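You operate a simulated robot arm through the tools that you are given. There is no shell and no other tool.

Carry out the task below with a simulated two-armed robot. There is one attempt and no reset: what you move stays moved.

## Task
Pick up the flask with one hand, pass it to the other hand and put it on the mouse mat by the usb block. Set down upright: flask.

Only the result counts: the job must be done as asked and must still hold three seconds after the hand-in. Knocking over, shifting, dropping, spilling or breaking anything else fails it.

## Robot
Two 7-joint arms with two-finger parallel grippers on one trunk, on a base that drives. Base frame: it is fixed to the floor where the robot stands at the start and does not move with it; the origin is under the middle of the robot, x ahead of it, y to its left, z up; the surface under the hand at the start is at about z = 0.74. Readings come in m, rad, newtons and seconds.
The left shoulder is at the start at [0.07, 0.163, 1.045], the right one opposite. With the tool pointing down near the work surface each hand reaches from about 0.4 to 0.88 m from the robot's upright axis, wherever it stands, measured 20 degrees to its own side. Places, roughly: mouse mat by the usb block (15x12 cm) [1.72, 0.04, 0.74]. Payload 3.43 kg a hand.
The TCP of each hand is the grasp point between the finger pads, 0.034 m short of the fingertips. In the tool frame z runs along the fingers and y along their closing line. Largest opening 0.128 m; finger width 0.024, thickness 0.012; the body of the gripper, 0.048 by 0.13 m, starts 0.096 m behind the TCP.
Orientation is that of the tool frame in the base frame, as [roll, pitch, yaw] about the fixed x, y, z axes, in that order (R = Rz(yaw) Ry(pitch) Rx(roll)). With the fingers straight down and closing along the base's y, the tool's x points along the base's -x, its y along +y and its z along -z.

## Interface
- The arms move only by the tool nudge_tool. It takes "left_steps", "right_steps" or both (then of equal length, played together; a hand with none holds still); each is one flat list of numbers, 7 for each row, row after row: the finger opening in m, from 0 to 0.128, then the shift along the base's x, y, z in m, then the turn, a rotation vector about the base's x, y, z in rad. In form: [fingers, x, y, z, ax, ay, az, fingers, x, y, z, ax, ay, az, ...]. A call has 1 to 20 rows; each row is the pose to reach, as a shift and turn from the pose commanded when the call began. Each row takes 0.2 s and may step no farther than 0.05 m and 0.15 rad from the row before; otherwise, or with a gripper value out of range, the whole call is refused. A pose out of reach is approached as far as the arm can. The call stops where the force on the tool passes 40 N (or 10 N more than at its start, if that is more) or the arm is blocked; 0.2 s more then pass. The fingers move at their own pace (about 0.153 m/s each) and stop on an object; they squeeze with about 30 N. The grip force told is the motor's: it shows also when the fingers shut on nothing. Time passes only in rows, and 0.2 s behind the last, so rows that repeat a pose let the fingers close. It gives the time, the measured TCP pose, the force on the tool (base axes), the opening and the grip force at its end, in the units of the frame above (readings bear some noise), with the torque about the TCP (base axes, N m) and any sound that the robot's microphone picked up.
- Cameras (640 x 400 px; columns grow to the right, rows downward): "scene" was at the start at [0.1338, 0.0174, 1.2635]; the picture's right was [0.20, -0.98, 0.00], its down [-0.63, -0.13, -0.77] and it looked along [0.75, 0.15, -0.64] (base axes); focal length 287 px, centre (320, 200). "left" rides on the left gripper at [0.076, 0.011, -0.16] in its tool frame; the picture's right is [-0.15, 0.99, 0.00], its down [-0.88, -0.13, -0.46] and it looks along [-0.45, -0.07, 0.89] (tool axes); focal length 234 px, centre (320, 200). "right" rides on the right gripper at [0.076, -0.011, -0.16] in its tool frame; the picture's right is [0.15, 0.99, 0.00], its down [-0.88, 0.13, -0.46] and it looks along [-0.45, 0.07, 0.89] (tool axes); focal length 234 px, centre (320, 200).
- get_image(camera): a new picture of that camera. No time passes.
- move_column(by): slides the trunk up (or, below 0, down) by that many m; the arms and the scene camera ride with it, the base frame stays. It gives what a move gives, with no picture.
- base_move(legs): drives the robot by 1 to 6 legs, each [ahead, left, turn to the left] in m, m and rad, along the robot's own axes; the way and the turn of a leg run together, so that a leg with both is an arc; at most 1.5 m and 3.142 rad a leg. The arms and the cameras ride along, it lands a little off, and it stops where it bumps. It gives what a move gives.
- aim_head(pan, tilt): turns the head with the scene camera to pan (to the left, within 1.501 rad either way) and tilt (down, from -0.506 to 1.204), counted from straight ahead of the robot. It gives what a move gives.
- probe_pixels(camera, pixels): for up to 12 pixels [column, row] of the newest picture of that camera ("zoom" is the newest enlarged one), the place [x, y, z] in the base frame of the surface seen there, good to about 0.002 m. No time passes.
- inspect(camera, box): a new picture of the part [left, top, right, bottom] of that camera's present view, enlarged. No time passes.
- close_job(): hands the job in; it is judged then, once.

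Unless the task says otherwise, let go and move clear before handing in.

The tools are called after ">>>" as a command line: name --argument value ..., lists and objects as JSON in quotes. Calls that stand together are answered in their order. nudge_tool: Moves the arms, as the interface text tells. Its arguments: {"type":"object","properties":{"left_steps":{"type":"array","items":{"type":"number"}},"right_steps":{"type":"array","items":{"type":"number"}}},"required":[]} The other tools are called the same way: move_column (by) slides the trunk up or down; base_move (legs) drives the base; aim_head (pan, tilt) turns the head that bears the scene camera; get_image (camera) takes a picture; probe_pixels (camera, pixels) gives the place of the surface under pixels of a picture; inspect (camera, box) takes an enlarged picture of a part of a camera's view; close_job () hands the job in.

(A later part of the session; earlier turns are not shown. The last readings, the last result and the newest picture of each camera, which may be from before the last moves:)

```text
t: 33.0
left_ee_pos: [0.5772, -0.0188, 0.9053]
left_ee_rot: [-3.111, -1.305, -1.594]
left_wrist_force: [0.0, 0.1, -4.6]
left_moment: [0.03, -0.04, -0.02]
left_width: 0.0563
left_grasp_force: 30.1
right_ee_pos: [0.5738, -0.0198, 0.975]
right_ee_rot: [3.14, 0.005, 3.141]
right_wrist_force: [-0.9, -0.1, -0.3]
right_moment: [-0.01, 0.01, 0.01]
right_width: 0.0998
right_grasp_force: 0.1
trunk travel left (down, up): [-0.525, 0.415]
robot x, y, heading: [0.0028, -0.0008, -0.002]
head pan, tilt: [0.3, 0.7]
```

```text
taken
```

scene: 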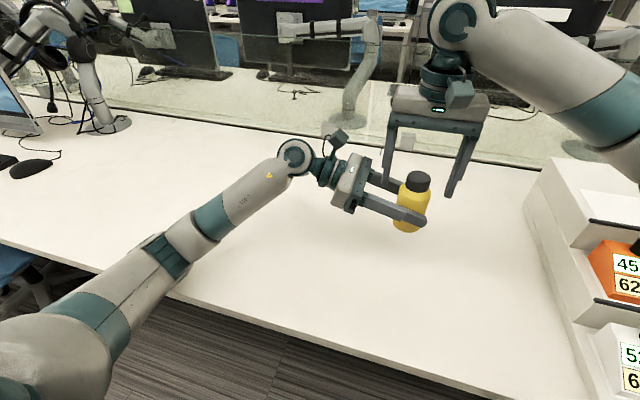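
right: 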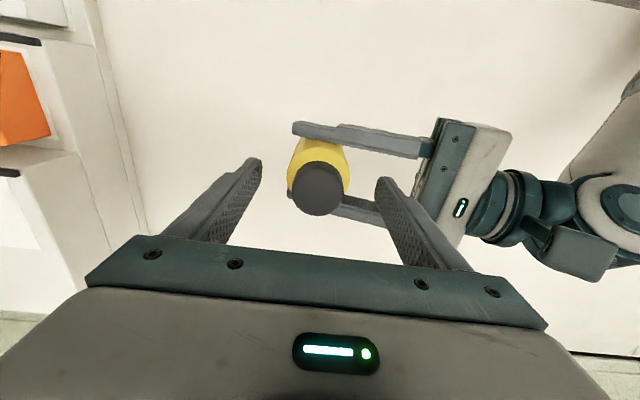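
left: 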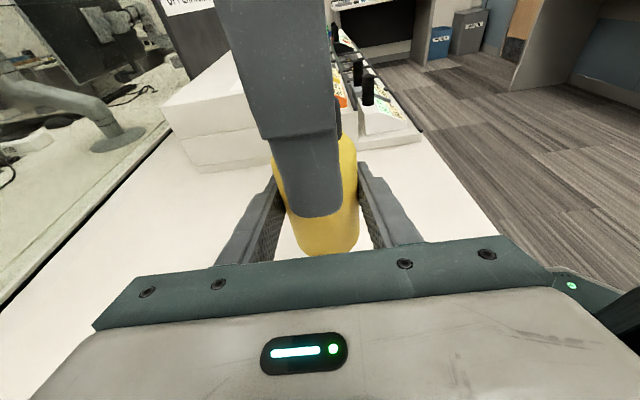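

The right fingers straddle the flask (right view: flask at (318, 180) between them; left view: the near finger slides between the left fingers). I'll lower the last 0.053 m.

>>> nudge_tool --right_steps '[0.1, 0, 0, -0.02, 0, 0, 0, 0.1, 0, 0, -0.04, 0, 0, 0, 0.1, 0, 0, -0.053, 0, 0, 0, 0.1, 0, 0, -0.053, 0, 0, 0]'

>>> get_image --camera "right"

>>> inspect --camera "scene" --box '[320, 60, 520, 260]'

>>> get_image --camera "left"

```text
t: 34.0
left_ee_pos: [0.5779, -0.0184, 0.9044]
left_ee_rot: [-3.111, -1.306, -1.594]
left_wrist_force: [0.3, 0.4, -4.5]
left_moment: [0.01, 0.03, 0.0]
left_width: 0.0562
left_grasp_force: 30.0
right_ee_pos: [0.5751, -0.0188, 0.9202]
right_ee_rot: [3.138, 0.005, -3.14]
right_wrist_force: [1.1, -0.3, 0.5]
right_moment: [0.02, -0.01, -0.01]
right_width: 0.1001
right_grasp_force: 0.1
trunk travel left (down, up): [-0.525, 0.415]
robot x, y, heading: [0.0006, 0.0004, -0.007]
head pan, tilt: [0.3, 0.7]
```

```text
taken
```

right: 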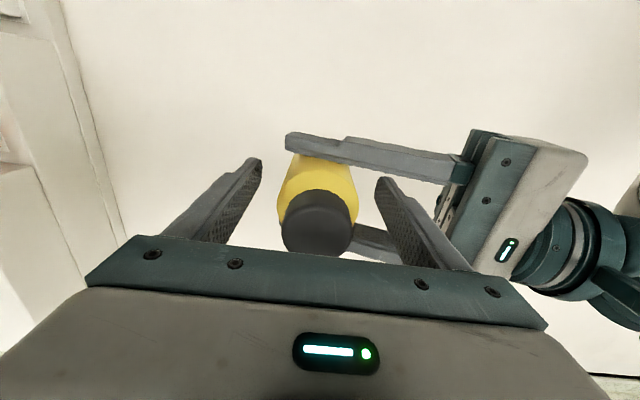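

```text
2.00 times, centred on (420, 160) of scene
```

zoom: 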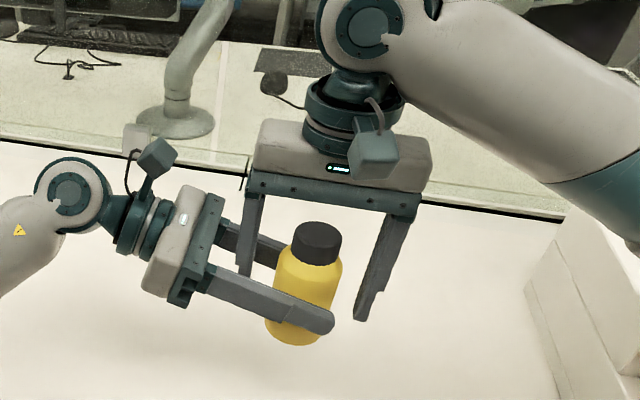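

```text
taken
```

left: 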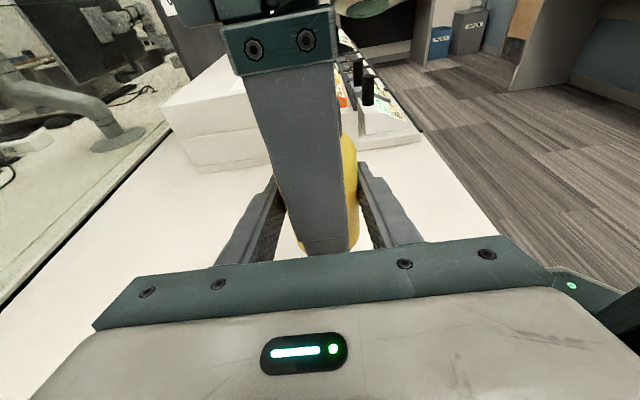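

Both hands are in place around the flask with no contact force, and the right TCP is at (0.575, −0.019, 0.920). I'll close the right fingers on the body while the left still holds.

>>> nudge_tool --right_steps '[0.08, 0, 0, 0, 0, 0, 0, 0.065, 0, 0, 0, 0, 0, 0, 0.055, 0, 0, 0, 0, 0, 0, 0.04, 0, 0, 0, 0, 0, 0, 0.02, 0, 0, 0, 0, 0, 0, 0.02, 0, 0, 0, 0, 0, 0]'

>>> get_image --camera "right"

```text
t: 35.4
left_ee_pos: [0.5776, -0.0178, 0.9049]
left_ee_rot: [-3.116, -1.303, -1.591]
left_wrist_force: [-2.0, 12.6, -3.2]
left_moment: [-0.88, 0.23, 0.36]
left_width: 0.0562
left_grasp_force: 29.4
right_ee_pos: [0.5753, -0.0213, 0.9204]
right_ee_rot: [3.141, 0.005, 3.141]
right_wrist_force: [1.0, -12.2, -0.7]
right_moment: [0.72, -0.27, -0.44]
right_width: 0.0569
right_grasp_force: 29.6
trunk travel left (down, up): [-0.525, 0.415]
robot x, y, heading: [0.0005, 0.001, 0.0]
head pan, tilt: [0.3, 0.7]
```

```text
taken
```

right: 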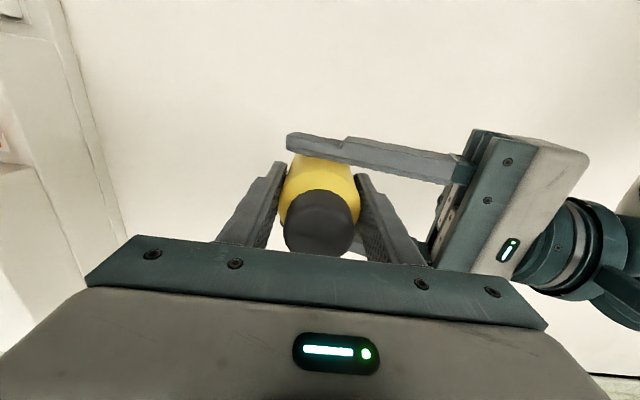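

The right hand holds firmly (width 0.0569, 29.6 N), with about 12 N of mild side load between the hands. I'll open the left fingers slowly, right still gripping.

>>> nudge_tool --left_steps '[0.05, 0, 0, 0, 0, 0, 0, 0.06, 0, 0, 0, 0, 0, 0, 0.075, 0, 0, 0, 0, 0, 0, 0.1, 0, 0, 0, 0, 0, 0, 0.1, 0, 0, 0, 0, 0, 0]' --right_steps '[0.02, 0, 0, 0, 0, 0, 0, 0.02, 0, 0, 0, 0, 0, 0, 0.02, 0, 0, 0, 0, 0, 0, 0.02, 0, 0, 0, 0, 0, 0, 0.02, 0, 0, 0, 0, 0, 0]'

>>> get_image --camera "right"

>>> get_image --camera "left"

```text
t: 36.6
left_ee_pos: [0.577, -0.0201, 0.9049]
left_ee_rot: [-3.111, -1.302, -1.594]
left_wrist_force: [-0.7, -0.5, -0.4]
left_moment: [-0.03, -0.01, -0.01]
left_width: 0.0999
left_grasp_force: 0.0
right_ee_pos: [0.5748, -0.0204, 0.921]
right_ee_rot: [3.14, 0.004, -3.142]
right_wrist_force: [0.2, -0.3, -0.9]
right_moment: [-0.02, 0.0, 0.02]
right_width: 0.057
right_grasp_force: 30.2
trunk travel left (down, up): [-0.525, 0.415]
robot x, y, heading: [-0.0001, -0.002, -0.001]
head pan, tilt: [0.3, 0.7]
```

```text
taken
```

right: 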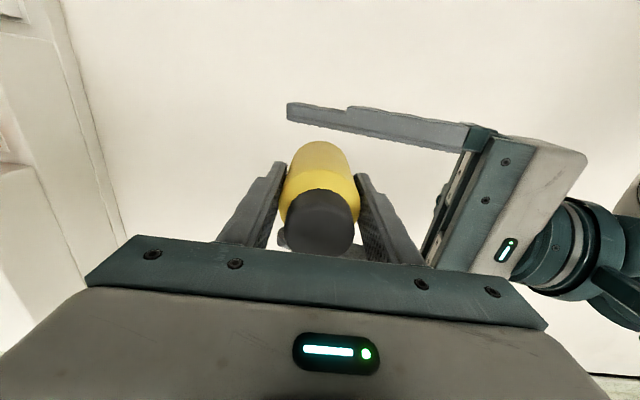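

```text
taken
```

left: 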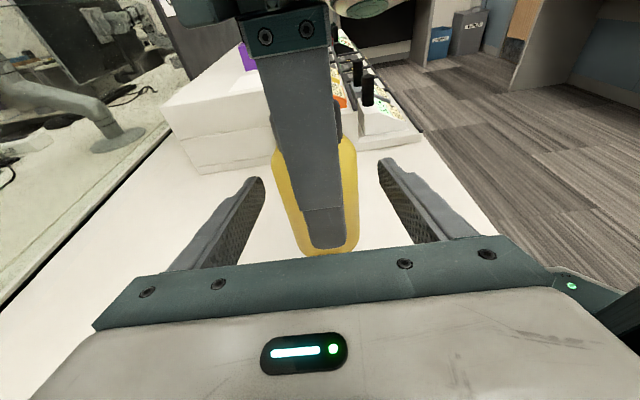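

The left fingers are open and clear, and the right still holds at 30 N with the flask steady. I'll back the left hand straight out along +y.

>>> nudge_tool --left_steps '[0.1, 0, 0.02, 0, 0, 0, 0, 0.1, 0, 0.05, 0, 0, 0, 0, 0.1, 0, 0.09, 0, 0, 0, 0, 0.1, 0, 0.13, 0, 0, 0, 0, 0.1, 0, 0.17, 0, 0, 0, 0, 0.1, 0, 0.21, 0, 0, 0, 0, 0.1, 0, 0.25, 0, 0, 0, 0, 0.1, 0, 0.28, 0, 0, 0, 0]'

>>> get_image --camera "scene"

>>> get_image --camera "left"

```text
t: 38.4
left_ee_pos: [0.5816, 0.2575, 0.9011]
left_ee_rot: [3.138, -1.311, -1.567]
left_wrist_force: [-0.5, 1.3, -0.5]
left_moment: [-0.01, 0.03, 0.03]
left_width: 0.0998
left_grasp_force: 0.1
right_ee_pos: [0.5786, -0.0195, 0.9169]
right_ee_rot: [-3.141, 0.001, -3.142]
right_wrist_force: [-0.3, -0.2, -0.1]
right_moment: [0.01, 0.02, -0.02]
right_width: 0.057
right_grasp_force: 29.8
trunk travel left (down, up): [-0.525, 0.415]
robot x, y, heading: [-0.0012, 0.0024, 0.002]
head pan, tilt: [0.3, 0.7]
```

```text
taken
```

scene: 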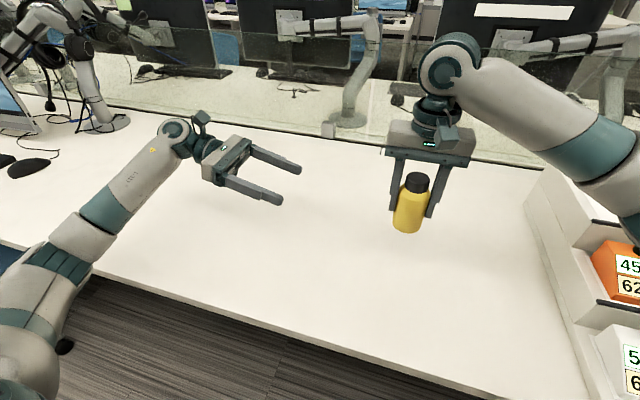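

```text
taken
```

left: 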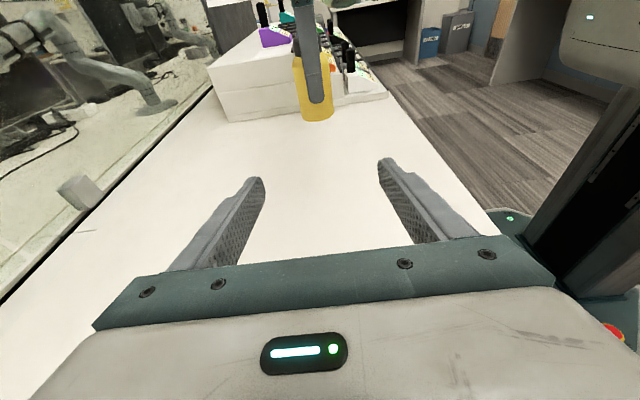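

The right hand alone holds the flask and the left is clear. Before driving I'll check the space behind and beside the robot, left side first.

>>> aim_head --pan 1.5 --tilt 0.6

>>> get_image --camera "scene"

>>> probe_pixels --camera "scene" --pixels '[[60, 200], [20, 250], [120, 170], [40, 120], [250, 300], [200, 250], [150, 220], [300, 200], [100, 250]]'

```text
t: 39.8
left_ee_pos: [0.5828, 0.2574, 0.9012]
left_ee_rot: [3.137, -1.311, -1.566]
left_wrist_force: [0.2, 0.0, -0.1]
left_moment: [-0.02, -0.01, -0.01]
left_width: 0.1
left_grasp_force: 0.0
right_ee_pos: [0.5786, -0.0194, 0.9169]
right_ee_rot: [-3.14, 0.0, -3.14]
right_wrist_force: [0.2, 1.0, -0.9]
right_moment: [0.03, 0.03, 0.0]
right_width: 0.0564
right_grasp_force: 30.0
trunk travel left (down, up): [-0.525, 0.415]
robot x, y, heading: [-0.0014, -0.0017, 0.001]
head pan, tilt: [1.499, 0.6]
```

```text
taken
```

scene: 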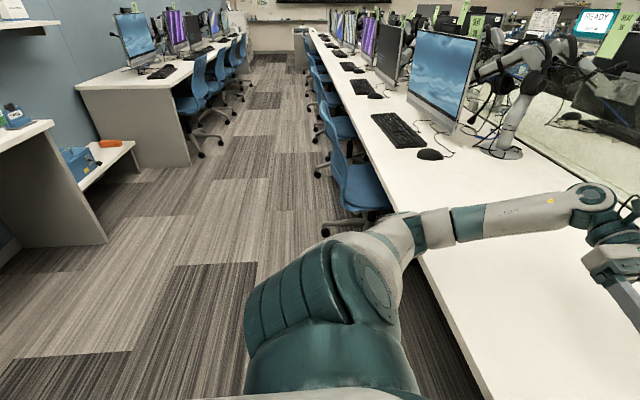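

```text
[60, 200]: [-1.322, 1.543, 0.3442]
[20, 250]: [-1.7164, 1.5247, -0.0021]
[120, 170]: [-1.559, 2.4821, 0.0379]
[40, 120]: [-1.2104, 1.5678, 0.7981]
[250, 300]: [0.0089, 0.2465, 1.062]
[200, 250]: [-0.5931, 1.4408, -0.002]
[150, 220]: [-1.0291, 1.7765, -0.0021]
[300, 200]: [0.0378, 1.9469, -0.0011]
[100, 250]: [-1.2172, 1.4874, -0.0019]
```

Behind the robot there are tables near x≈−1.2, leaving a corridor of about 1.5 m. I'll gauge the robot's own base size from the left camera, at (510, 218) and (610, 328).

>>> get_image --camera "left"

>>> probe_pixels --camera "left" --pixels '[[488, 210], [510, 218], [525, 212], [612, 330], [635, 300], [600, 300], [620, 345], [635, 345], [470, 215]]'

>>> aim_head --pan -1.5 --tilt 0.9

>>> get_image --camera "scene"

```text
taken
```

left: 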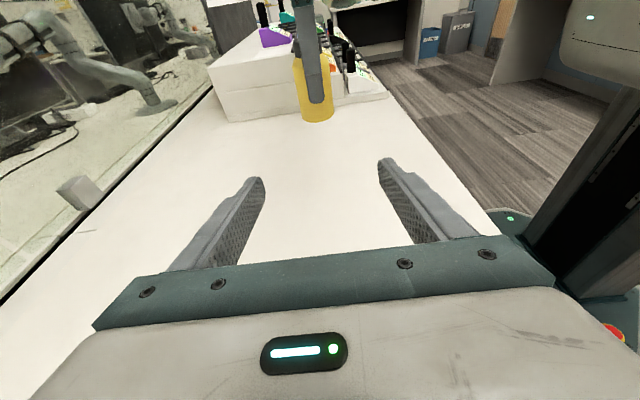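

```text
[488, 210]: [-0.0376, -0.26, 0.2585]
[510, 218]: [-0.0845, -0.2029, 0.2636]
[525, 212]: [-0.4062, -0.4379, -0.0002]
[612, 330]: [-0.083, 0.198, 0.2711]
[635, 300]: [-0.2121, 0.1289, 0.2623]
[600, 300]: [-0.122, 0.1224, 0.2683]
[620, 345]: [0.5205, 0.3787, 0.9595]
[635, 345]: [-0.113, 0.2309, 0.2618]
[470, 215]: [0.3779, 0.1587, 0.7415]
```

```text
t: 42.4
left_ee_pos: [0.5821, 0.2588, 0.9012]
left_ee_rot: [3.138, -1.31, -1.567]
left_wrist_force: [0.5, -0.1, 0.3]
left_moment: [-0.01, 0.0, -0.04]
left_width: 0.1003
left_grasp_force: 0.0
right_ee_pos: [0.5789, -0.0193, 0.9174]
right_ee_rot: [3.141, 0.0, 3.14]
right_wrist_force: [-0.2, -0.2, 0.0]
right_moment: [0.02, 0.03, 0.0]
right_width: 0.0561
right_grasp_force: 30.3
trunk travel left (down, up): [-0.525, 0.415]
robot x, y, heading: [0.0006, -0.0012, -0.003]
head pan, tilt: [-1.499, 0.901]
```

```text
taken
```

scene: 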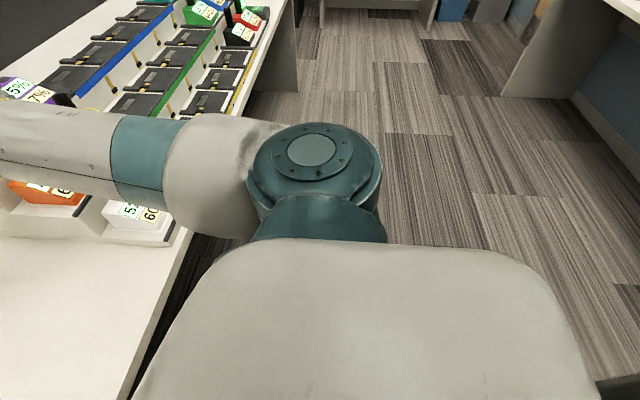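

The base's half-width is about 0.28 m, so a 1.15 m aisle is passable. I'll tuck both hands in closer to the body for the drive.

>>> nudge_tool --left_steps '[0.06, -0.03, -0.005, 0.01, 0, 0, 0, 0.02, -0.06, -0.01, 0.02, 0, 0, 0, 0.02, -0.09, -0.015, 0.03, 0, 0, 0, 0.02, -0.12, -0.02, 0.04, 0, 0, 0, 0.02, -0.14, -0.025, 0.05, 0, 0, 0, 0.02, -0.155, -0.03, 0.05, 0, 0, 0, 0.02, -0.155, -0.03, 0.05, 0, 0, 0]' --right_steps '[0.02, -0.005, -0.02, 0.005, 0, 0, 0, 0.02, -0.015, -0.05, 0.01, 0, 0, 0, 0.02, -0.03, -0.08, 0.02, 0, 0, 0, 0.02, -0.045, -0.11, 0.025, 0, 0, 0, 0.02, -0.055, -0.14, 0.03, 0, 0, 0, 0.02, -0.06, -0.16, 0.03, 0, 0, 0, 0.02, -0.06, -0.16, 0.03, 0, 0, 0]'

>>> move_column --by 0.2

>>> aim_head --pan 0.0 --tilt 0.7

>>> get_image --camera "scene"

>>> get_image --camera "right"

```text
t: 44.0
left_ee_pos: [0.4245, 0.2295, 0.951]
left_ee_rot: [3.134, -1.31, -1.566]
left_wrist_force: [0.4, -0.2, 0.3]
left_moment: [-0.02, 0.03, -0.04]
left_width: 0.0201
left_grasp_force: 0.1
right_ee_pos: [0.5219, -0.1818, 0.9456]
right_ee_rot: [3.139, -0.002, -3.14]
right_wrist_force: [0.2, 0.2, -4.4]
right_moment: [0.01, -0.01, -0.02]
right_width: 0.0562
right_grasp_force: 30.4
trunk travel left (down, up): [-0.525, 0.415]
robot x, y, heading: [-0.002, 0.0034, 0.005]
head pan, tilt: [-1.499, 0.901]
```

```text
t: 46.2
left_ee_pos: [0.4255, 0.2294, 1.1506]
left_ee_rot: [3.138, -1.31, -1.568]
left_wrist_force: [0.0, -0.1, 0.2]
left_moment: [-0.01, -0.03, 0.01]
left_width: 0.0199
left_grasp_force: 0.1
right_ee_pos: [0.522, -0.1815, 1.146]
right_ee_rot: [-3.141, 0.0, -3.141]
right_wrist_force: [1.0, -0.3, -4.8]
right_moment: [0.02, 0.0, -0.03]
right_width: 0.0562
right_grasp_force: 29.8
trunk travel left (down, up): [-0.725, 0.215]
robot x, y, heading: [0.002, 0.0013, 0.001]
head pan, tilt: [-1.499, 0.901]
```

```text
t: 47.8
left_ee_pos: [0.4254, 0.2292, 1.1524]
left_ee_rot: [3.138, -1.312, -1.568]
left_wrist_force: [0.3, -0.1, 0.2]
left_moment: [0.0, -0.01, -0.01]
left_width: 0.0199
left_grasp_force: 0.1
right_ee_pos: [0.5218, -0.1818, 1.1458]
right_ee_rot: [-3.141, -0.001, 3.141]
right_wrist_force: [-0.7, 0.1, -4.5]
right_moment: [0.01, 0.0, -0.02]
right_width: 0.056
right_grasp_force: 30.1
trunk travel left (down, up): [-0.725, 0.215]
robot x, y, heading: [0.0011, 0.0005, -0.003]
head pan, tilt: [0.0, 0.7]
```

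```text
taken
```

scene: 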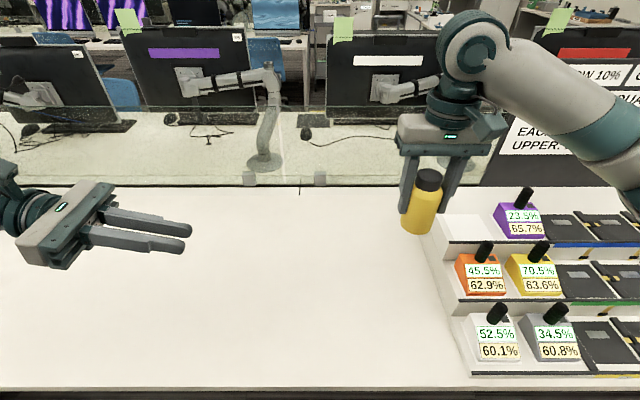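

```text
taken
```

right: 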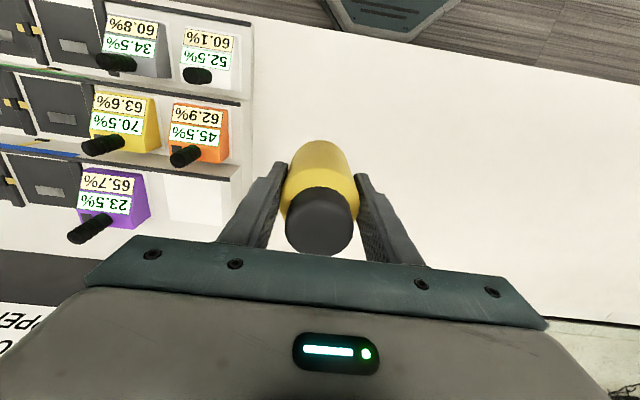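

The flask is held upright in the right hand (4.5 N load, 30 N grip) and both arms are tucked and high. I'll back up 0.45 m into the corridor and turn right 90°.

>>> base_move --legs '[[-0.45, 0, 0]]'

>>> base_move --legs '[[0, 0, -0.785], [0, 0, -0.785]]'

>>> get_image --camera "scene"

>>> get_image --camera "right"

```text
t: 50.5
left_ee_pos: [-0.0196, 0.227, 1.1514]
left_ee_rot: [3.137, -1.311, -1.576]
left_wrist_force: [0.8, 0.5, 0.2]
left_moment: [-0.02, 0.0, -0.02]
left_width: 0.0197
left_grasp_force: 0.0
right_ee_pos: [0.0726, -0.1847, 1.1449]
right_ee_rot: [-3.141, 0.0, 3.134]
right_wrist_force: [0.1, 0.2, -5.2]
right_moment: [-0.01, 0.03, 0.0]
right_width: 0.0563
right_grasp_force: 30.6
trunk travel left (down, up): [-0.725, 0.215]
robot x, y, heading: [-0.4484, 0.0014, -0.014]
head pan, tilt: [0.0, 0.7]
```

```text
t: 55.1
left_ee_pos: [-0.2385, -0.4339, 1.1503]
left_ee_rot: [3.139, -1.312, 3.101]
left_wrist_force: [-0.1, 0.7, -0.3]
left_moment: [-0.02, -0.03, -0.02]
left_width: 0.0199
left_grasp_force: 0.0
right_ee_pos: [-0.6542, -0.5093, 1.1456]
right_ee_rot: [-3.141, 0.001, 1.524]
right_wrist_force: [0.5, -0.3, -5.8]
right_moment: [-0.01, 0.03, 0.04]
right_width: 0.056
right_grasp_force: 29.7
trunk travel left (down, up): [-0.725, 0.215]
robot x, y, heading: [-0.4469, 0.0023, -1.617]
head pan, tilt: [0.0, 0.7]
```

```text
taken
```

scene: 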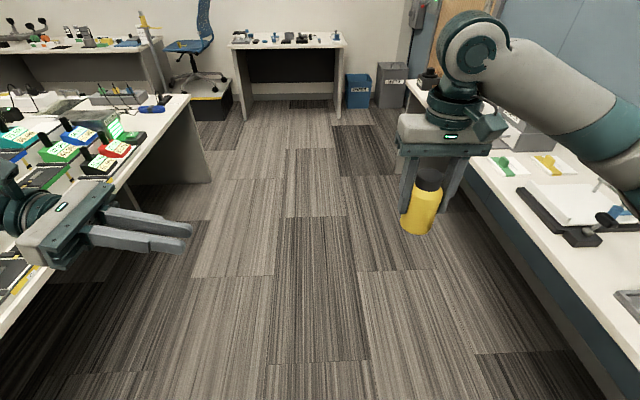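

```text
taken
```

right: 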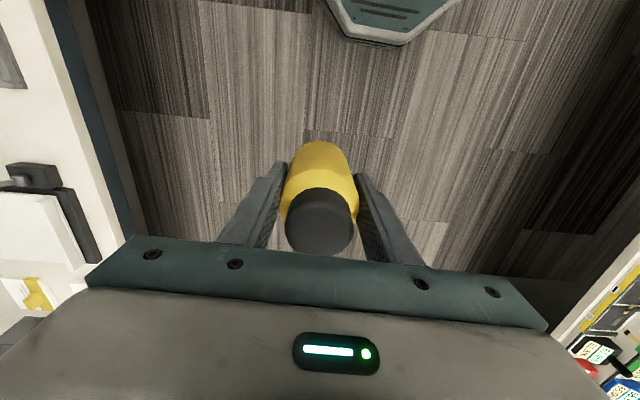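

I now face down the corridor (heading −1.617), bench on the left, side table on the right. I'll probe the obstacles ahead: bench corner, wall table, chair plinth and bins.

>>> probe_pixels --camera "scene" --pixels '[[190, 97], [212, 180], [180, 150], [228, 45], [343, 45], [245, 120], [232, 110], [195, 118], [160, 92], [410, 80], [348, 105], [406, 85]]'

>>> inspect --camera "scene" --box '[100, 0, 420, 200]'

```text
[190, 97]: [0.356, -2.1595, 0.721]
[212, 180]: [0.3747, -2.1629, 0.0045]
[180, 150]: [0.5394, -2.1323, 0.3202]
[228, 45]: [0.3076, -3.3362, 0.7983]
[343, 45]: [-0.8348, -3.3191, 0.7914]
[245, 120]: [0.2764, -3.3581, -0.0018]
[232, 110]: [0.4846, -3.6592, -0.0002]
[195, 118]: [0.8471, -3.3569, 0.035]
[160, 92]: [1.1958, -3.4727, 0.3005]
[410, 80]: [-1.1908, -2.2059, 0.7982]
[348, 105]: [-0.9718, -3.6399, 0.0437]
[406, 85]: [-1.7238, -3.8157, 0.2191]
```

```text
2.00 times, centred on (260, 100) of scene
```

zoom: 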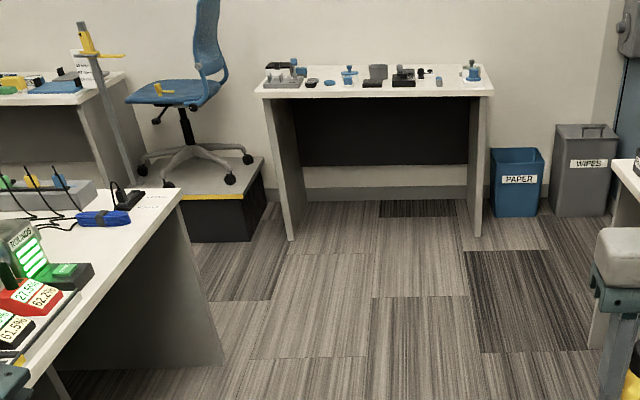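

The aisle is y −2.16 to −3.33, so I'll aim for its middle at y≈−2.74. I'll straighten the heading and drive 1.3 m ahead.

>>> base_move --legs '[[0, 0, 0.046], [1.3, 0, 0]]'

>>> get_image --camera "scene"

```text
t: 62.0
left_ee_pos: [-0.233, -1.7334, 1.152]
left_ee_rot: [3.139, -1.31, 3.132]
left_wrist_force: [0.0, -0.4, -1.1]
left_moment: [0.04, 0.01, -0.01]
left_width: 0.0202
left_grasp_force: 0.0
right_ee_pos: [-0.6453, -1.8239, 1.146]
right_ee_rot: [-3.141, 0.0, 1.559]
right_wrist_force: [-0.5, -0.2, -4.2]
right_moment: [0.0, -0.02, -0.02]
right_width: 0.0557
right_grasp_force: 30.2
trunk travel left (down, up): [-0.725, 0.215]
robot x, y, heading: [-0.463, -1.3047, -1.582]
head pan, tilt: [0.0, 0.7]
```

```text
taken
```

scene: 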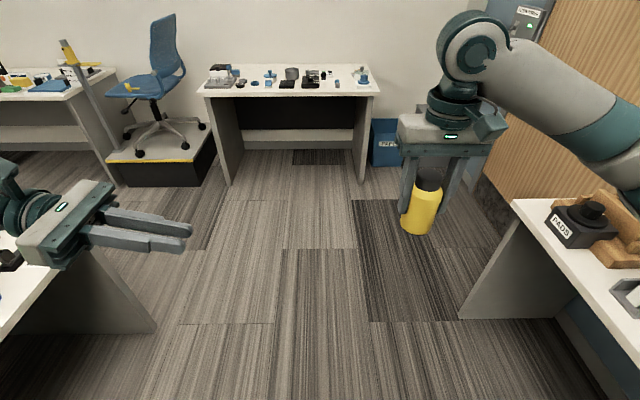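

I'm at (−0.463, −1.305) and the way ahead is clear. I'll probe the pole at (95, 120) and the plinth corners, then drive on 1.25 m.

>>> probe_pixels --camera "scene" --pixels '[[70, 50], [95, 120], [118, 180], [190, 180], [112, 158], [213, 152], [60, 92], [165, 30], [152, 95], [198, 90], [455, 310], [150, 330]]'

>>> base_move --legs '[[1.25, 0, 0]]'

>>> get_image --camera "scene"

```text
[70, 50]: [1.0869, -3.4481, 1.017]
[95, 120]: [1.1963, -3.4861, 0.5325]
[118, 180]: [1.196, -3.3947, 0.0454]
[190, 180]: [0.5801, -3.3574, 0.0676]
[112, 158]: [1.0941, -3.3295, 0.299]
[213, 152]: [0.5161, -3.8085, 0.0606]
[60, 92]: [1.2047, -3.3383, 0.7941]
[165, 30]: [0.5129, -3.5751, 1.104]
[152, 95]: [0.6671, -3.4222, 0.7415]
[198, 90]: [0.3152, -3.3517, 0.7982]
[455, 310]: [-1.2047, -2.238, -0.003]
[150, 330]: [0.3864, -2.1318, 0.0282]
```

```text
t: 68.3
left_ee_pos: [-0.2579, -2.9684, 1.1512]
left_ee_rot: [3.137, -1.31, 3.123]
left_wrist_force: [0.2, 0.5, -0.1]
left_moment: [0.04, 0.01, 0.03]
left_width: 0.0201
left_grasp_force: 0.1
right_ee_pos: [-0.6708, -3.0525, 1.1464]
right_ee_rot: [3.14, 0.0, 1.551]
right_wrist_force: [-0.3, 0.2, -4.3]
right_moment: [-0.02, -0.04, 0.01]
right_width: 0.0558
right_grasp_force: 30.1
trunk travel left (down, up): [-0.725, 0.215]
robot x, y, heading: [-0.4768, -2.5374, -1.593]
head pan, tilt: [0.0, 0.7]
```

```text
taken
```

scene: 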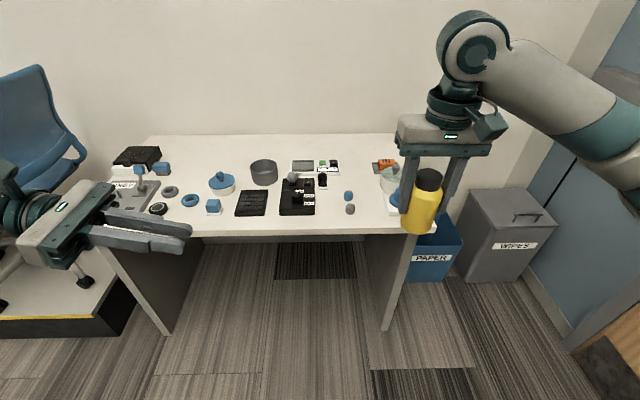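

I'm at (−0.477, −2.537) with clearance all round. I'll turn left to face +x and look.

>>> base_move --legs '[[0, 0, 0.8], [0, 0, 0.795]]'

>>> get_image --camera "scene"

```text
t: 72.7
left_ee_pos: [-0.0401, -2.3306, 1.1502]
left_ee_rot: [3.138, -1.309, -1.621]
left_wrist_force: [0.4, -0.3, -0.1]
left_moment: [-0.02, -0.02, 0.03]
left_width: 0.0201
left_grasp_force: 0.0
right_ee_pos: [0.0344, -2.7458, 1.1455]
right_ee_rot: [-3.14, -0.003, 3.089]
right_wrist_force: [0.2, 0.6, -4.4]
right_moment: [-0.01, 0.03, -0.01]
right_width: 0.0557
right_grasp_force: 30.1
trunk travel left (down, up): [-0.725, 0.215]
robot x, y, heading: [-0.4804, -2.5347, -0.055]
head pan, tilt: [0.0, 0.7]
```

```text
taken
```

scene: 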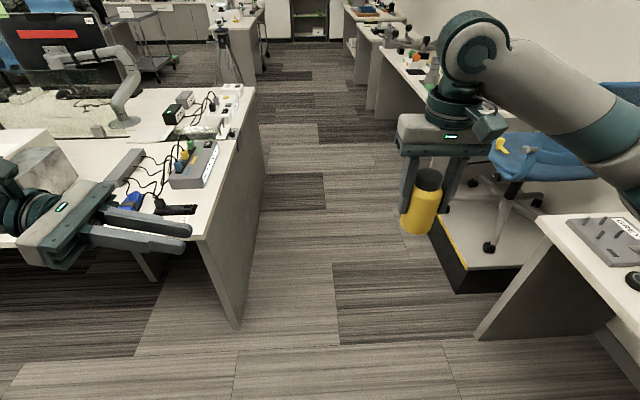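

I face +x along the aisle (heading −0.055). There's something like a stand at (225, 60) near the far corner, so I'll enlarge and probe it.

>>> inspect --camera "scene" --box '[140, 0, 440, 190]'

>>> probe_pixels --camera "scene" --pixels '[[222, 30], [230, 75], [238, 85], [265, 170], [240, 325], [255, 92], [210, 80], [365, 108], [377, 125], [455, 285], [437, 215], [535, 220]]'

```text
2.11 times, centred on (290, 95) of scene
```

zoom: 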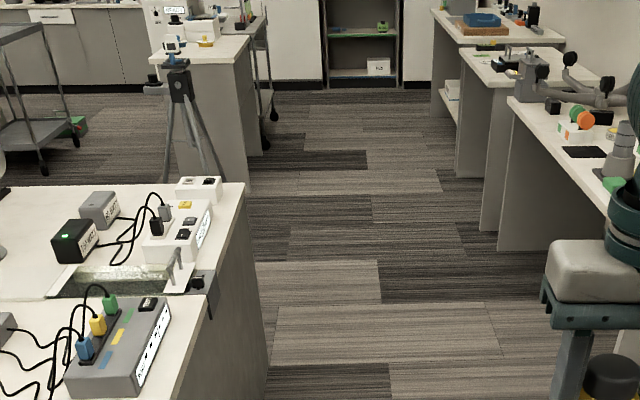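

```text
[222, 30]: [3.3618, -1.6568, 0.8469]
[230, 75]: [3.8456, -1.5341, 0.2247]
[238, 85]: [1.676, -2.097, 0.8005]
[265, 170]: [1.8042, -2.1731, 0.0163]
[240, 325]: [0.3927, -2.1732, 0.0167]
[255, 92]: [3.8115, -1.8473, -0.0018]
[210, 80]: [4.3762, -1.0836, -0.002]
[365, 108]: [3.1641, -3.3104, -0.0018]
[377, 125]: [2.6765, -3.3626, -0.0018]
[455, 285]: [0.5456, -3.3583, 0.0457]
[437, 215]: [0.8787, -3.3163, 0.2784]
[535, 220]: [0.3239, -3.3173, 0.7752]
```

The far bench corner is at about (1.83, −2.17) and a tripod stands off at (3.4, −1.6), clear of my lane. I'll straighten, sidestep right to y≈−2.72 and drive forward 1.45 m.

>>> base_move --legs '[[0, 0, 0.055], [0, -0.19, 0], [1.45, 0, 0]]'

>>> get_image --camera "scene"

```text
t: 81.4
left_ee_pos: [1.3649, -2.4695, 1.151]
left_ee_rot: [3.138, -1.311, -1.544]
left_wrist_force: [0.2, 0.0, -0.2]
left_moment: [0.01, 0.02, 0.01]
left_width: 0.0199
left_grasp_force: 0.0
right_ee_pos: [1.4691, -2.8775, 1.1453]
right_ee_rot: [3.14, -0.003, -3.119]
right_wrist_force: [-0.4, 0.1, -4.7]
right_moment: [0.01, 0.04, 0.02]
right_width: 0.0556
right_grasp_force: 29.3
trunk travel left (down, up): [-0.725, 0.215]
robot x, y, heading: [0.9457, -2.7087, 0.022]
head pan, tilt: [0.0, 0.7]
```

```text
taken
```

scene: 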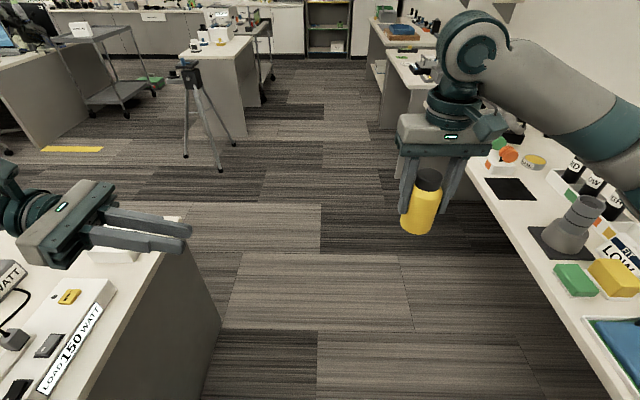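

I'm at (0.946, −2.709). I'll probe the tripod's feet and the far bench corner before moving on.

>>> probe_pixels --camera "scene" --pixels '[[186, 154], [219, 169], [234, 140], [190, 65], [180, 220], [222, 325], [15, 125], [90, 150], [130, 115], [40, 150], [86, 32]]'

>>> base_move --legs '[[1.45, -0.03, 0]]'

>>> aim_head --pan 1.2 --tilt 0.6

>>> get_image --camera "scene"

```text
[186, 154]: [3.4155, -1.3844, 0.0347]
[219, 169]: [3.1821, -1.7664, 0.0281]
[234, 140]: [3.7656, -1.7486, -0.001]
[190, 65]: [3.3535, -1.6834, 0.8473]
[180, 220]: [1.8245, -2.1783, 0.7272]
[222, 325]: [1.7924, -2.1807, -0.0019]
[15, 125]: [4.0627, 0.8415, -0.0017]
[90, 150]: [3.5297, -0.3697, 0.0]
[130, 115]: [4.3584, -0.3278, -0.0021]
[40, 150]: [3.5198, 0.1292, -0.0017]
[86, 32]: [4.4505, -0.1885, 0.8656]
```

```text
t: 88.5
left_ee_pos: [2.7923, -2.4757, 1.1518]
left_ee_rot: [3.139, -1.31, -1.552]
left_wrist_force: [0.0, 0.3, -0.2]
left_moment: [-0.01, 0.0, 0.02]
left_width: 0.0202
left_grasp_force: 0.0
right_ee_pos: [2.894, -2.8868, 1.1471]
right_ee_rot: [-3.141, -0.002, -3.126]
right_wrist_force: [-0.2, 0.0, -5.2]
right_moment: [-0.02, 0.02, 0.02]
right_width: 0.0556
right_grasp_force: 30.5
trunk travel left (down, up): [-0.725, 0.215]
robot x, y, heading: [2.3676, -2.7107, 0.007]
head pan, tilt: [0.0, 0.7]
```

```text
t: 89.9
left_ee_pos: [2.7931, -2.4761, 1.1502]
left_ee_rot: [3.137, -1.31, -1.551]
left_wrist_force: [0.6, 0.3, 0.3]
left_moment: [0.0, -0.04, -0.01]
left_width: 0.0199
left_grasp_force: 0.1
right_ee_pos: [2.8946, -2.8853, 1.1464]
right_ee_rot: [-3.142, -0.002, -3.126]
right_wrist_force: [-0.1, 0.4, -3.8]
right_moment: [0.01, 0.02, 0.01]
right_width: 0.0553
right_grasp_force: 30.2
trunk travel left (down, up): [-0.725, 0.215]
robot x, y, heading: [2.37, -2.7135, 0.012]
head pan, tilt: [1.201, 0.6]
```

```text
taken
```

scene: 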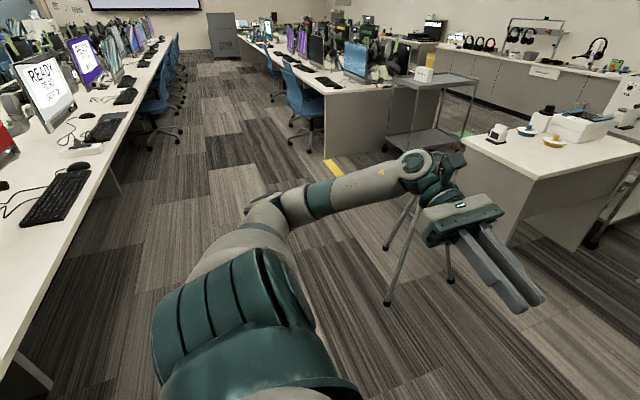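

The aisle behind the far bench is clear between the bench edge (x≈1.85) and the tripod (nearest foot x≈3.18). I'll turn left to face +y and drive 1.25 m.

>>> base_move --legs '[[0, 0, 0.78], [0, 0, 0.78]]'

>>> aim_head --pan 0.0 --tilt 0.6

>>> get_image --camera "scene"

```text
t: 94.4
left_ee_pos: [2.1401, -2.2864, 1.1513]
left_ee_rot: [3.139, -1.311, 0.01]
left_wrist_force: [0.1, 0.0, 0.2]
left_moment: [0.03, -0.01, 0.01]
left_width: 0.0198
left_grasp_force: 0.1
right_ee_pos: [2.5508, -2.189, 1.1455]
right_ee_rot: [3.141, -0.001, -1.566]
right_wrist_force: [-0.1, -0.4, -4.6]
right_moment: [-0.02, 0.02, -0.03]
right_width: 0.0553
right_grasp_force: 29.8
trunk travel left (down, up): [-0.725, 0.215]
robot x, y, heading: [2.3704, -2.712, 1.577]
head pan, tilt: [1.201, 0.6]
```

```text
t: 95.8
left_ee_pos: [2.1389, -2.2853, 1.1506]
left_ee_rot: [3.138, -1.309, 0.009]
left_wrist_force: [0.4, 0.3, 0.3]
left_moment: [0.0, 0.0, -0.01]
left_width: 0.0201
left_grasp_force: 0.2
right_ee_pos: [2.5498, -2.1896, 1.1456]
right_ee_rot: [3.141, -0.001, -1.565]
right_wrist_force: [0.4, -0.5, -4.7]
right_moment: [-0.02, 0.0, 0.01]
right_width: 0.0551
right_grasp_force: 30.6
trunk travel left (down, up): [-0.725, 0.215]
robot x, y, heading: [2.3712, -2.7139, 1.578]
head pan, tilt: [0.0, 0.6]
```

```text
taken
```

scene: 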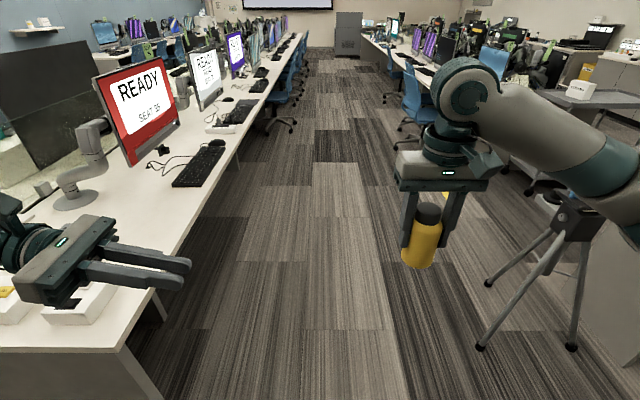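

The aisle ahead is clear. The grip width has drifted slightly to 0.055, so I'll check in the right camera that the flask hasn't slipped.

>>> get_image --camera "right"

>>> probe_pixels --camera "right" --pixels '[[318, 215], [300, 215], [338, 215], [318, 160], [318, 235]]'

>>> inspect --camera "scene" --box '[370, 100, 510, 290]'

```text
taken
```

right: 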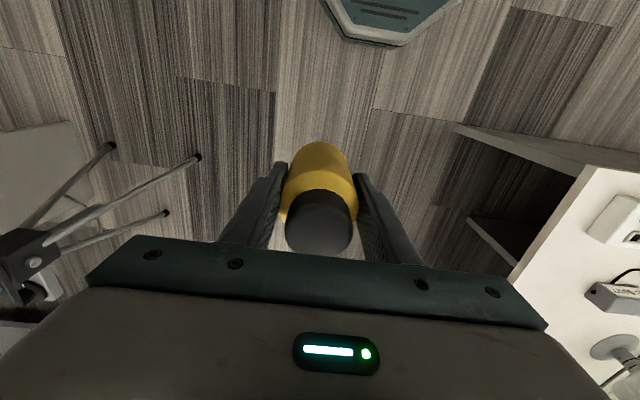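

```text
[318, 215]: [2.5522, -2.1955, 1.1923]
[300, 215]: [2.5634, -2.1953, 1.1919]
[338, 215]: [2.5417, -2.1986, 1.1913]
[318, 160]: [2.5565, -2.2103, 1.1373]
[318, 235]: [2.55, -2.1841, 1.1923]
```

```text
2.11 times, centred on (440, 195) of scene
```

zoom: 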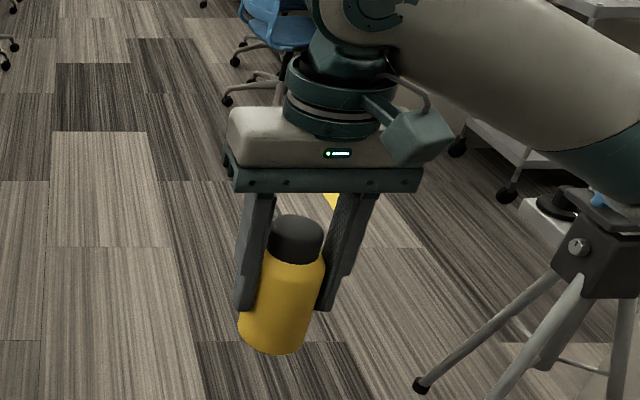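

The cap top reads 1.192 with the TCP at 1.146, and the view is unchanged since the start of the drive, so the grip is steady. I'll drive ahead 1.3 m.

>>> base_move --legs '[[1.3, 0, 0]]'

>>> get_image --camera "scene"

```text
t: 102.2
left_ee_pos: [2.1287, -1.0044, 1.1515]
left_ee_rot: [3.138, -1.31, 0.012]
left_wrist_force: [0.5, -0.1, -0.4]
left_moment: [0.0, 0.02, 0.0]
left_width: 0.02
left_grasp_force: 0.2
right_ee_pos: [2.5402, -0.9059, 1.145]
right_ee_rot: [3.141, -0.002, -1.56]
right_wrist_force: [0.4, -1.6, -4.6]
right_moment: [-0.02, 0.01, 0.01]
right_width: 0.0553
right_grasp_force: 30.2
trunk travel left (down, up): [-0.725, 0.215]
robot x, y, heading: [2.3611, -1.4322, 1.578]
head pan, tilt: [0.0, 0.6]
```

```text
taken
```

scene: 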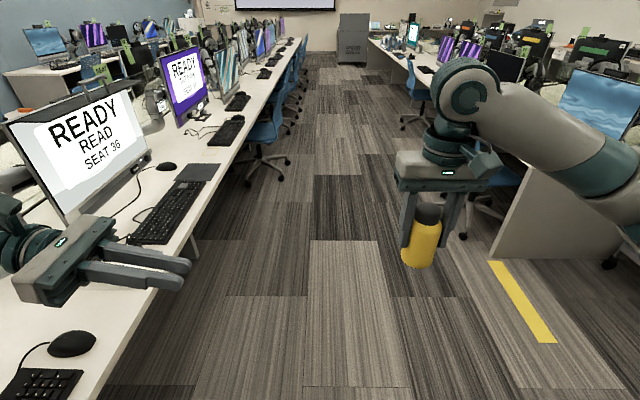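

The mat shows at (200, 172) on the bench edge. I'll probe the mat and the nearby chair at (265, 150), and enlarge the view to find the usb block.

>>> inspect --camera "scene" --box '[110, 90, 310, 215]'

>>> probe_pixels --camera "scene" --pixels '[[200, 172], [265, 130], [268, 155], [290, 160], [250, 165], [180, 180], [212, 180], [190, 240], [500, 180], [490, 265], [275, 185], [240, 180]]'

```text
3.20 times, centred on (210, 152) of scene
```

zoom: 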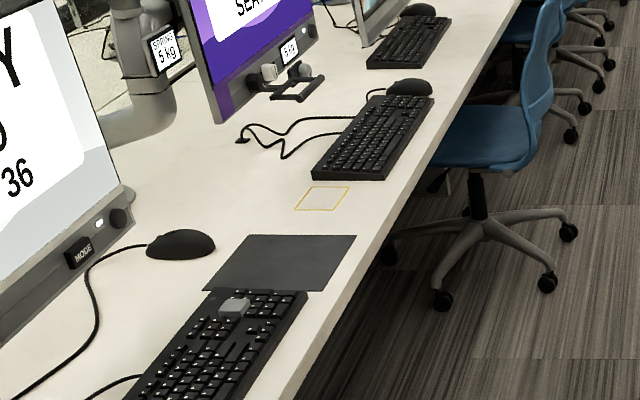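

```text
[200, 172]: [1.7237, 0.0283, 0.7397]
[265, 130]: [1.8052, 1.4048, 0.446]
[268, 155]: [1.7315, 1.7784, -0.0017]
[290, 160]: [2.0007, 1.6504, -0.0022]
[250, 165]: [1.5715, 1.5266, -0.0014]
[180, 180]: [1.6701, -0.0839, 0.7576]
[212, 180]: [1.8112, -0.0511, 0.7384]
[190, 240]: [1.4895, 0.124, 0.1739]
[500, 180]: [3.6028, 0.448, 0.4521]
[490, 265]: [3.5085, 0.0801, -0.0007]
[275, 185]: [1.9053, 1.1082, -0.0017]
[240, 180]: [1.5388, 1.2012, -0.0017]
```

The mat's centre probes at about (1.72, 0.03), with the keyboard bearing a small grey block beside it and the chairs well beyond. I'll drive ahead 1.22 m to y≈−0.21.

>>> base_move --legs '[[1.22, 0, 0]]'

>>> get_image --camera "scene"

```text
t: 108.5
left_ee_pos: [2.1168, 0.2409, 1.1525]
left_ee_rot: [3.138, -1.309, 0.014]
left_wrist_force: [-0.2, -0.3, -0.2]
left_moment: [0.0, 0.03, 0.0]
left_width: 0.0201
left_grasp_force: 0.0
right_ee_pos: [2.5273, 0.34, 1.1459]
right_ee_rot: [3.14, 0.0, -1.56]
right_wrist_force: [-0.7, 0.0, -4.7]
right_moment: [-0.03, 0.02, -0.03]
right_width: 0.0551
right_grasp_force: 29.3
trunk travel left (down, up): [-0.725, 0.215]
robot x, y, heading: [2.3442, -0.1812, 1.582]
head pan, tilt: [0.0, 0.6]
```

```text
taken
```

scene: 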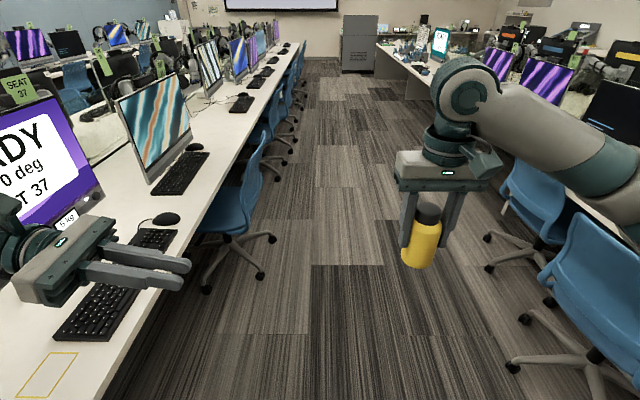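

I'm at (2.344, −0.181). Before turning left toward the bench I'll look at it to check clearances for the left arm.

>>> aim_head --pan 1.4 --tilt 0.5

>>> get_image --camera "scene"

```text
t: 110.0
left_ee_pos: [2.1179, 0.2395, 1.1513]
left_ee_rot: [3.137, -1.312, 0.014]
left_wrist_force: [-0.6, -0.3, 0.3]
left_moment: [0.0, 0.0, 0.0]
left_width: 0.0202
left_grasp_force: 0.0
right_ee_pos: [2.5265, 0.3405, 1.1447]
right_ee_rot: [-3.14, -0.002, -1.56]
right_wrist_force: [-0.2, 0.1, -4.7]
right_moment: [0.01, 0.0, 0.01]
right_width: 0.0551
right_grasp_force: 29.8
trunk travel left (down, up): [-0.725, 0.215]
robot x, y, heading: [2.3498, -0.1865, 1.581]
head pan, tilt: [1.4, 0.499]
```

```text
taken
```

scene: 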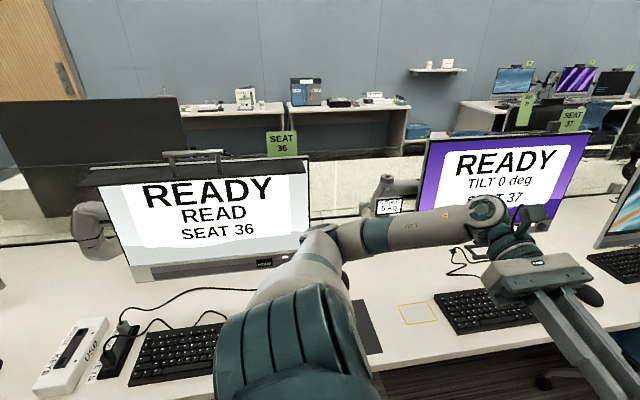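

The SEAT 36 monitor carries a visor with a handle along its top. I'll probe how far the visor and the monitors reach toward me.

>>> probe_pixels --camera "scene" --pixels '[[100, 180], [195, 155], [200, 172], [290, 170], [307, 155], [430, 150], [425, 190], [600, 135], [70, 350], [380, 190], [130, 275], [300, 255]]'

>>> inspect --camera "scene" --box '[60, 130, 340, 305]'

```text
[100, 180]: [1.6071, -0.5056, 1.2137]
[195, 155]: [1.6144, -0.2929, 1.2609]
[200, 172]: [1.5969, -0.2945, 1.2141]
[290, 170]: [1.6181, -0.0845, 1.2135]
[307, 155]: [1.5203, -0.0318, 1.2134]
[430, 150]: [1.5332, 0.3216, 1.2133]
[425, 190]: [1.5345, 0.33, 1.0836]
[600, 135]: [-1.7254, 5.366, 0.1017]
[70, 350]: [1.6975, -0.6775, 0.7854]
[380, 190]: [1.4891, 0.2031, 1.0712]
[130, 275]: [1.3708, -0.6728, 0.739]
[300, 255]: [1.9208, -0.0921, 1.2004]
```

```text
2.29 times, centred on (200, 218) of scene
```

zoom: 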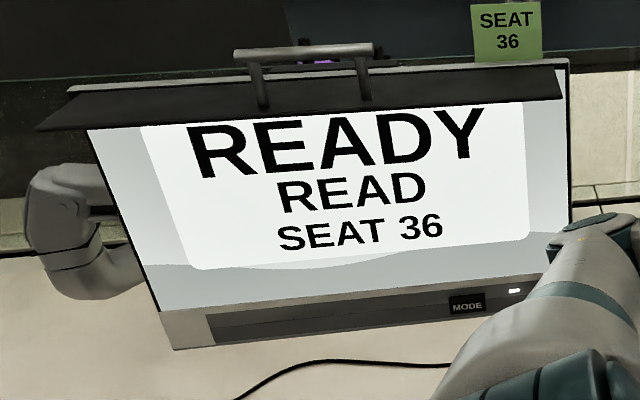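

The visor reaches x≈1.62 at z≈1.21, close to the left wrist's sweep, so I'll sidestep 0.2 m away from the bench first, then turn left to face it.

>>> base_move --legs '[[0, -0.2, 0]]'

>>> base_move --legs '[[0, 0, 0.78], [0, 0, 0.78]]'

>>> aim_head --pan -0.2 --tilt 0.6

>>> get_image --camera "scene"

>>> get_image --camera "right"

```text
t: 111.6
left_ee_pos: [2.3204, 0.2438, 1.1519]
left_ee_rot: [3.137, -1.31, 0.006]
left_wrist_force: [0.4, 0.3, -0.9]
left_moment: [0.01, 0.01, 0.01]
left_width: 0.02
left_grasp_force: 0.1
right_ee_pos: [2.7314, 0.34, 1.1447]
right_ee_rot: [-3.14, -0.002, -1.568]
right_wrist_force: [0.9, 0.8, -3.7]
right_moment: [-0.08, -0.02, 0.03]
right_width: 0.0553
right_grasp_force: 30.0
trunk travel left (down, up): [-0.725, 0.215]
robot x, y, heading: [2.5536, -0.1807, 1.568]
head pan, tilt: [1.4, 0.499]
```

```text
t: 116.1
left_ee_pos: [2.1168, -0.3969, 1.1516]
left_ee_rot: [3.137, -1.311, 1.539]
left_wrist_force: [-0.9, -0.4, 0.3]
left_moment: [0.02, -0.01, 0.0]
left_width: 0.0196
left_grasp_force: 0.2
right_ee_pos: [2.0352, 0.0175, 1.1449]
right_ee_rot: [3.14, -0.002, -0.036]
right_wrist_force: [0.0, 0.1, -4.4]
right_moment: [-0.02, -0.02, -0.03]
right_width: 0.0549
right_grasp_force: 30.2
trunk travel left (down, up): [-0.725, 0.215]
robot x, y, heading: [2.551, -0.1833, 3.11]
head pan, tilt: [1.4, 0.499]
```

```text
t: 117.7
left_ee_pos: [2.1164, -0.3966, 1.1509]
left_ee_rot: [3.135, -1.311, 1.539]
left_wrist_force: [0.4, -0.6, -0.1]
left_moment: [0.0, 0.02, -0.03]
left_width: 0.0199
left_grasp_force: 0.0
right_ee_pos: [2.0366, 0.0182, 1.1452]
right_ee_rot: [-3.14, -0.001, -0.035]
right_wrist_force: [0.2, 0.2, -3.7]
right_moment: [0.02, -0.03, 0.01]
right_width: 0.0548
right_grasp_force: 30.4
trunk travel left (down, up): [-0.725, 0.215]
robot x, y, heading: [2.5516, -0.1843, 3.102]
head pan, tilt: [-0.201, 0.6]
```

```text
taken
```

scene: 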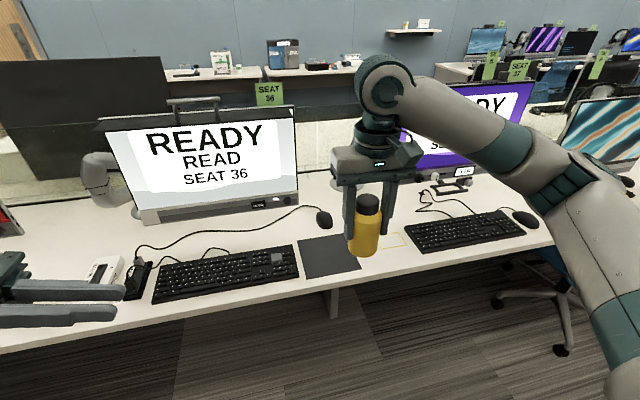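

```text
taken
```

right: 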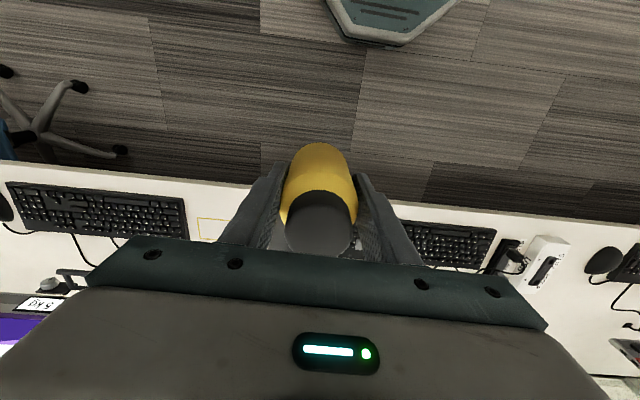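

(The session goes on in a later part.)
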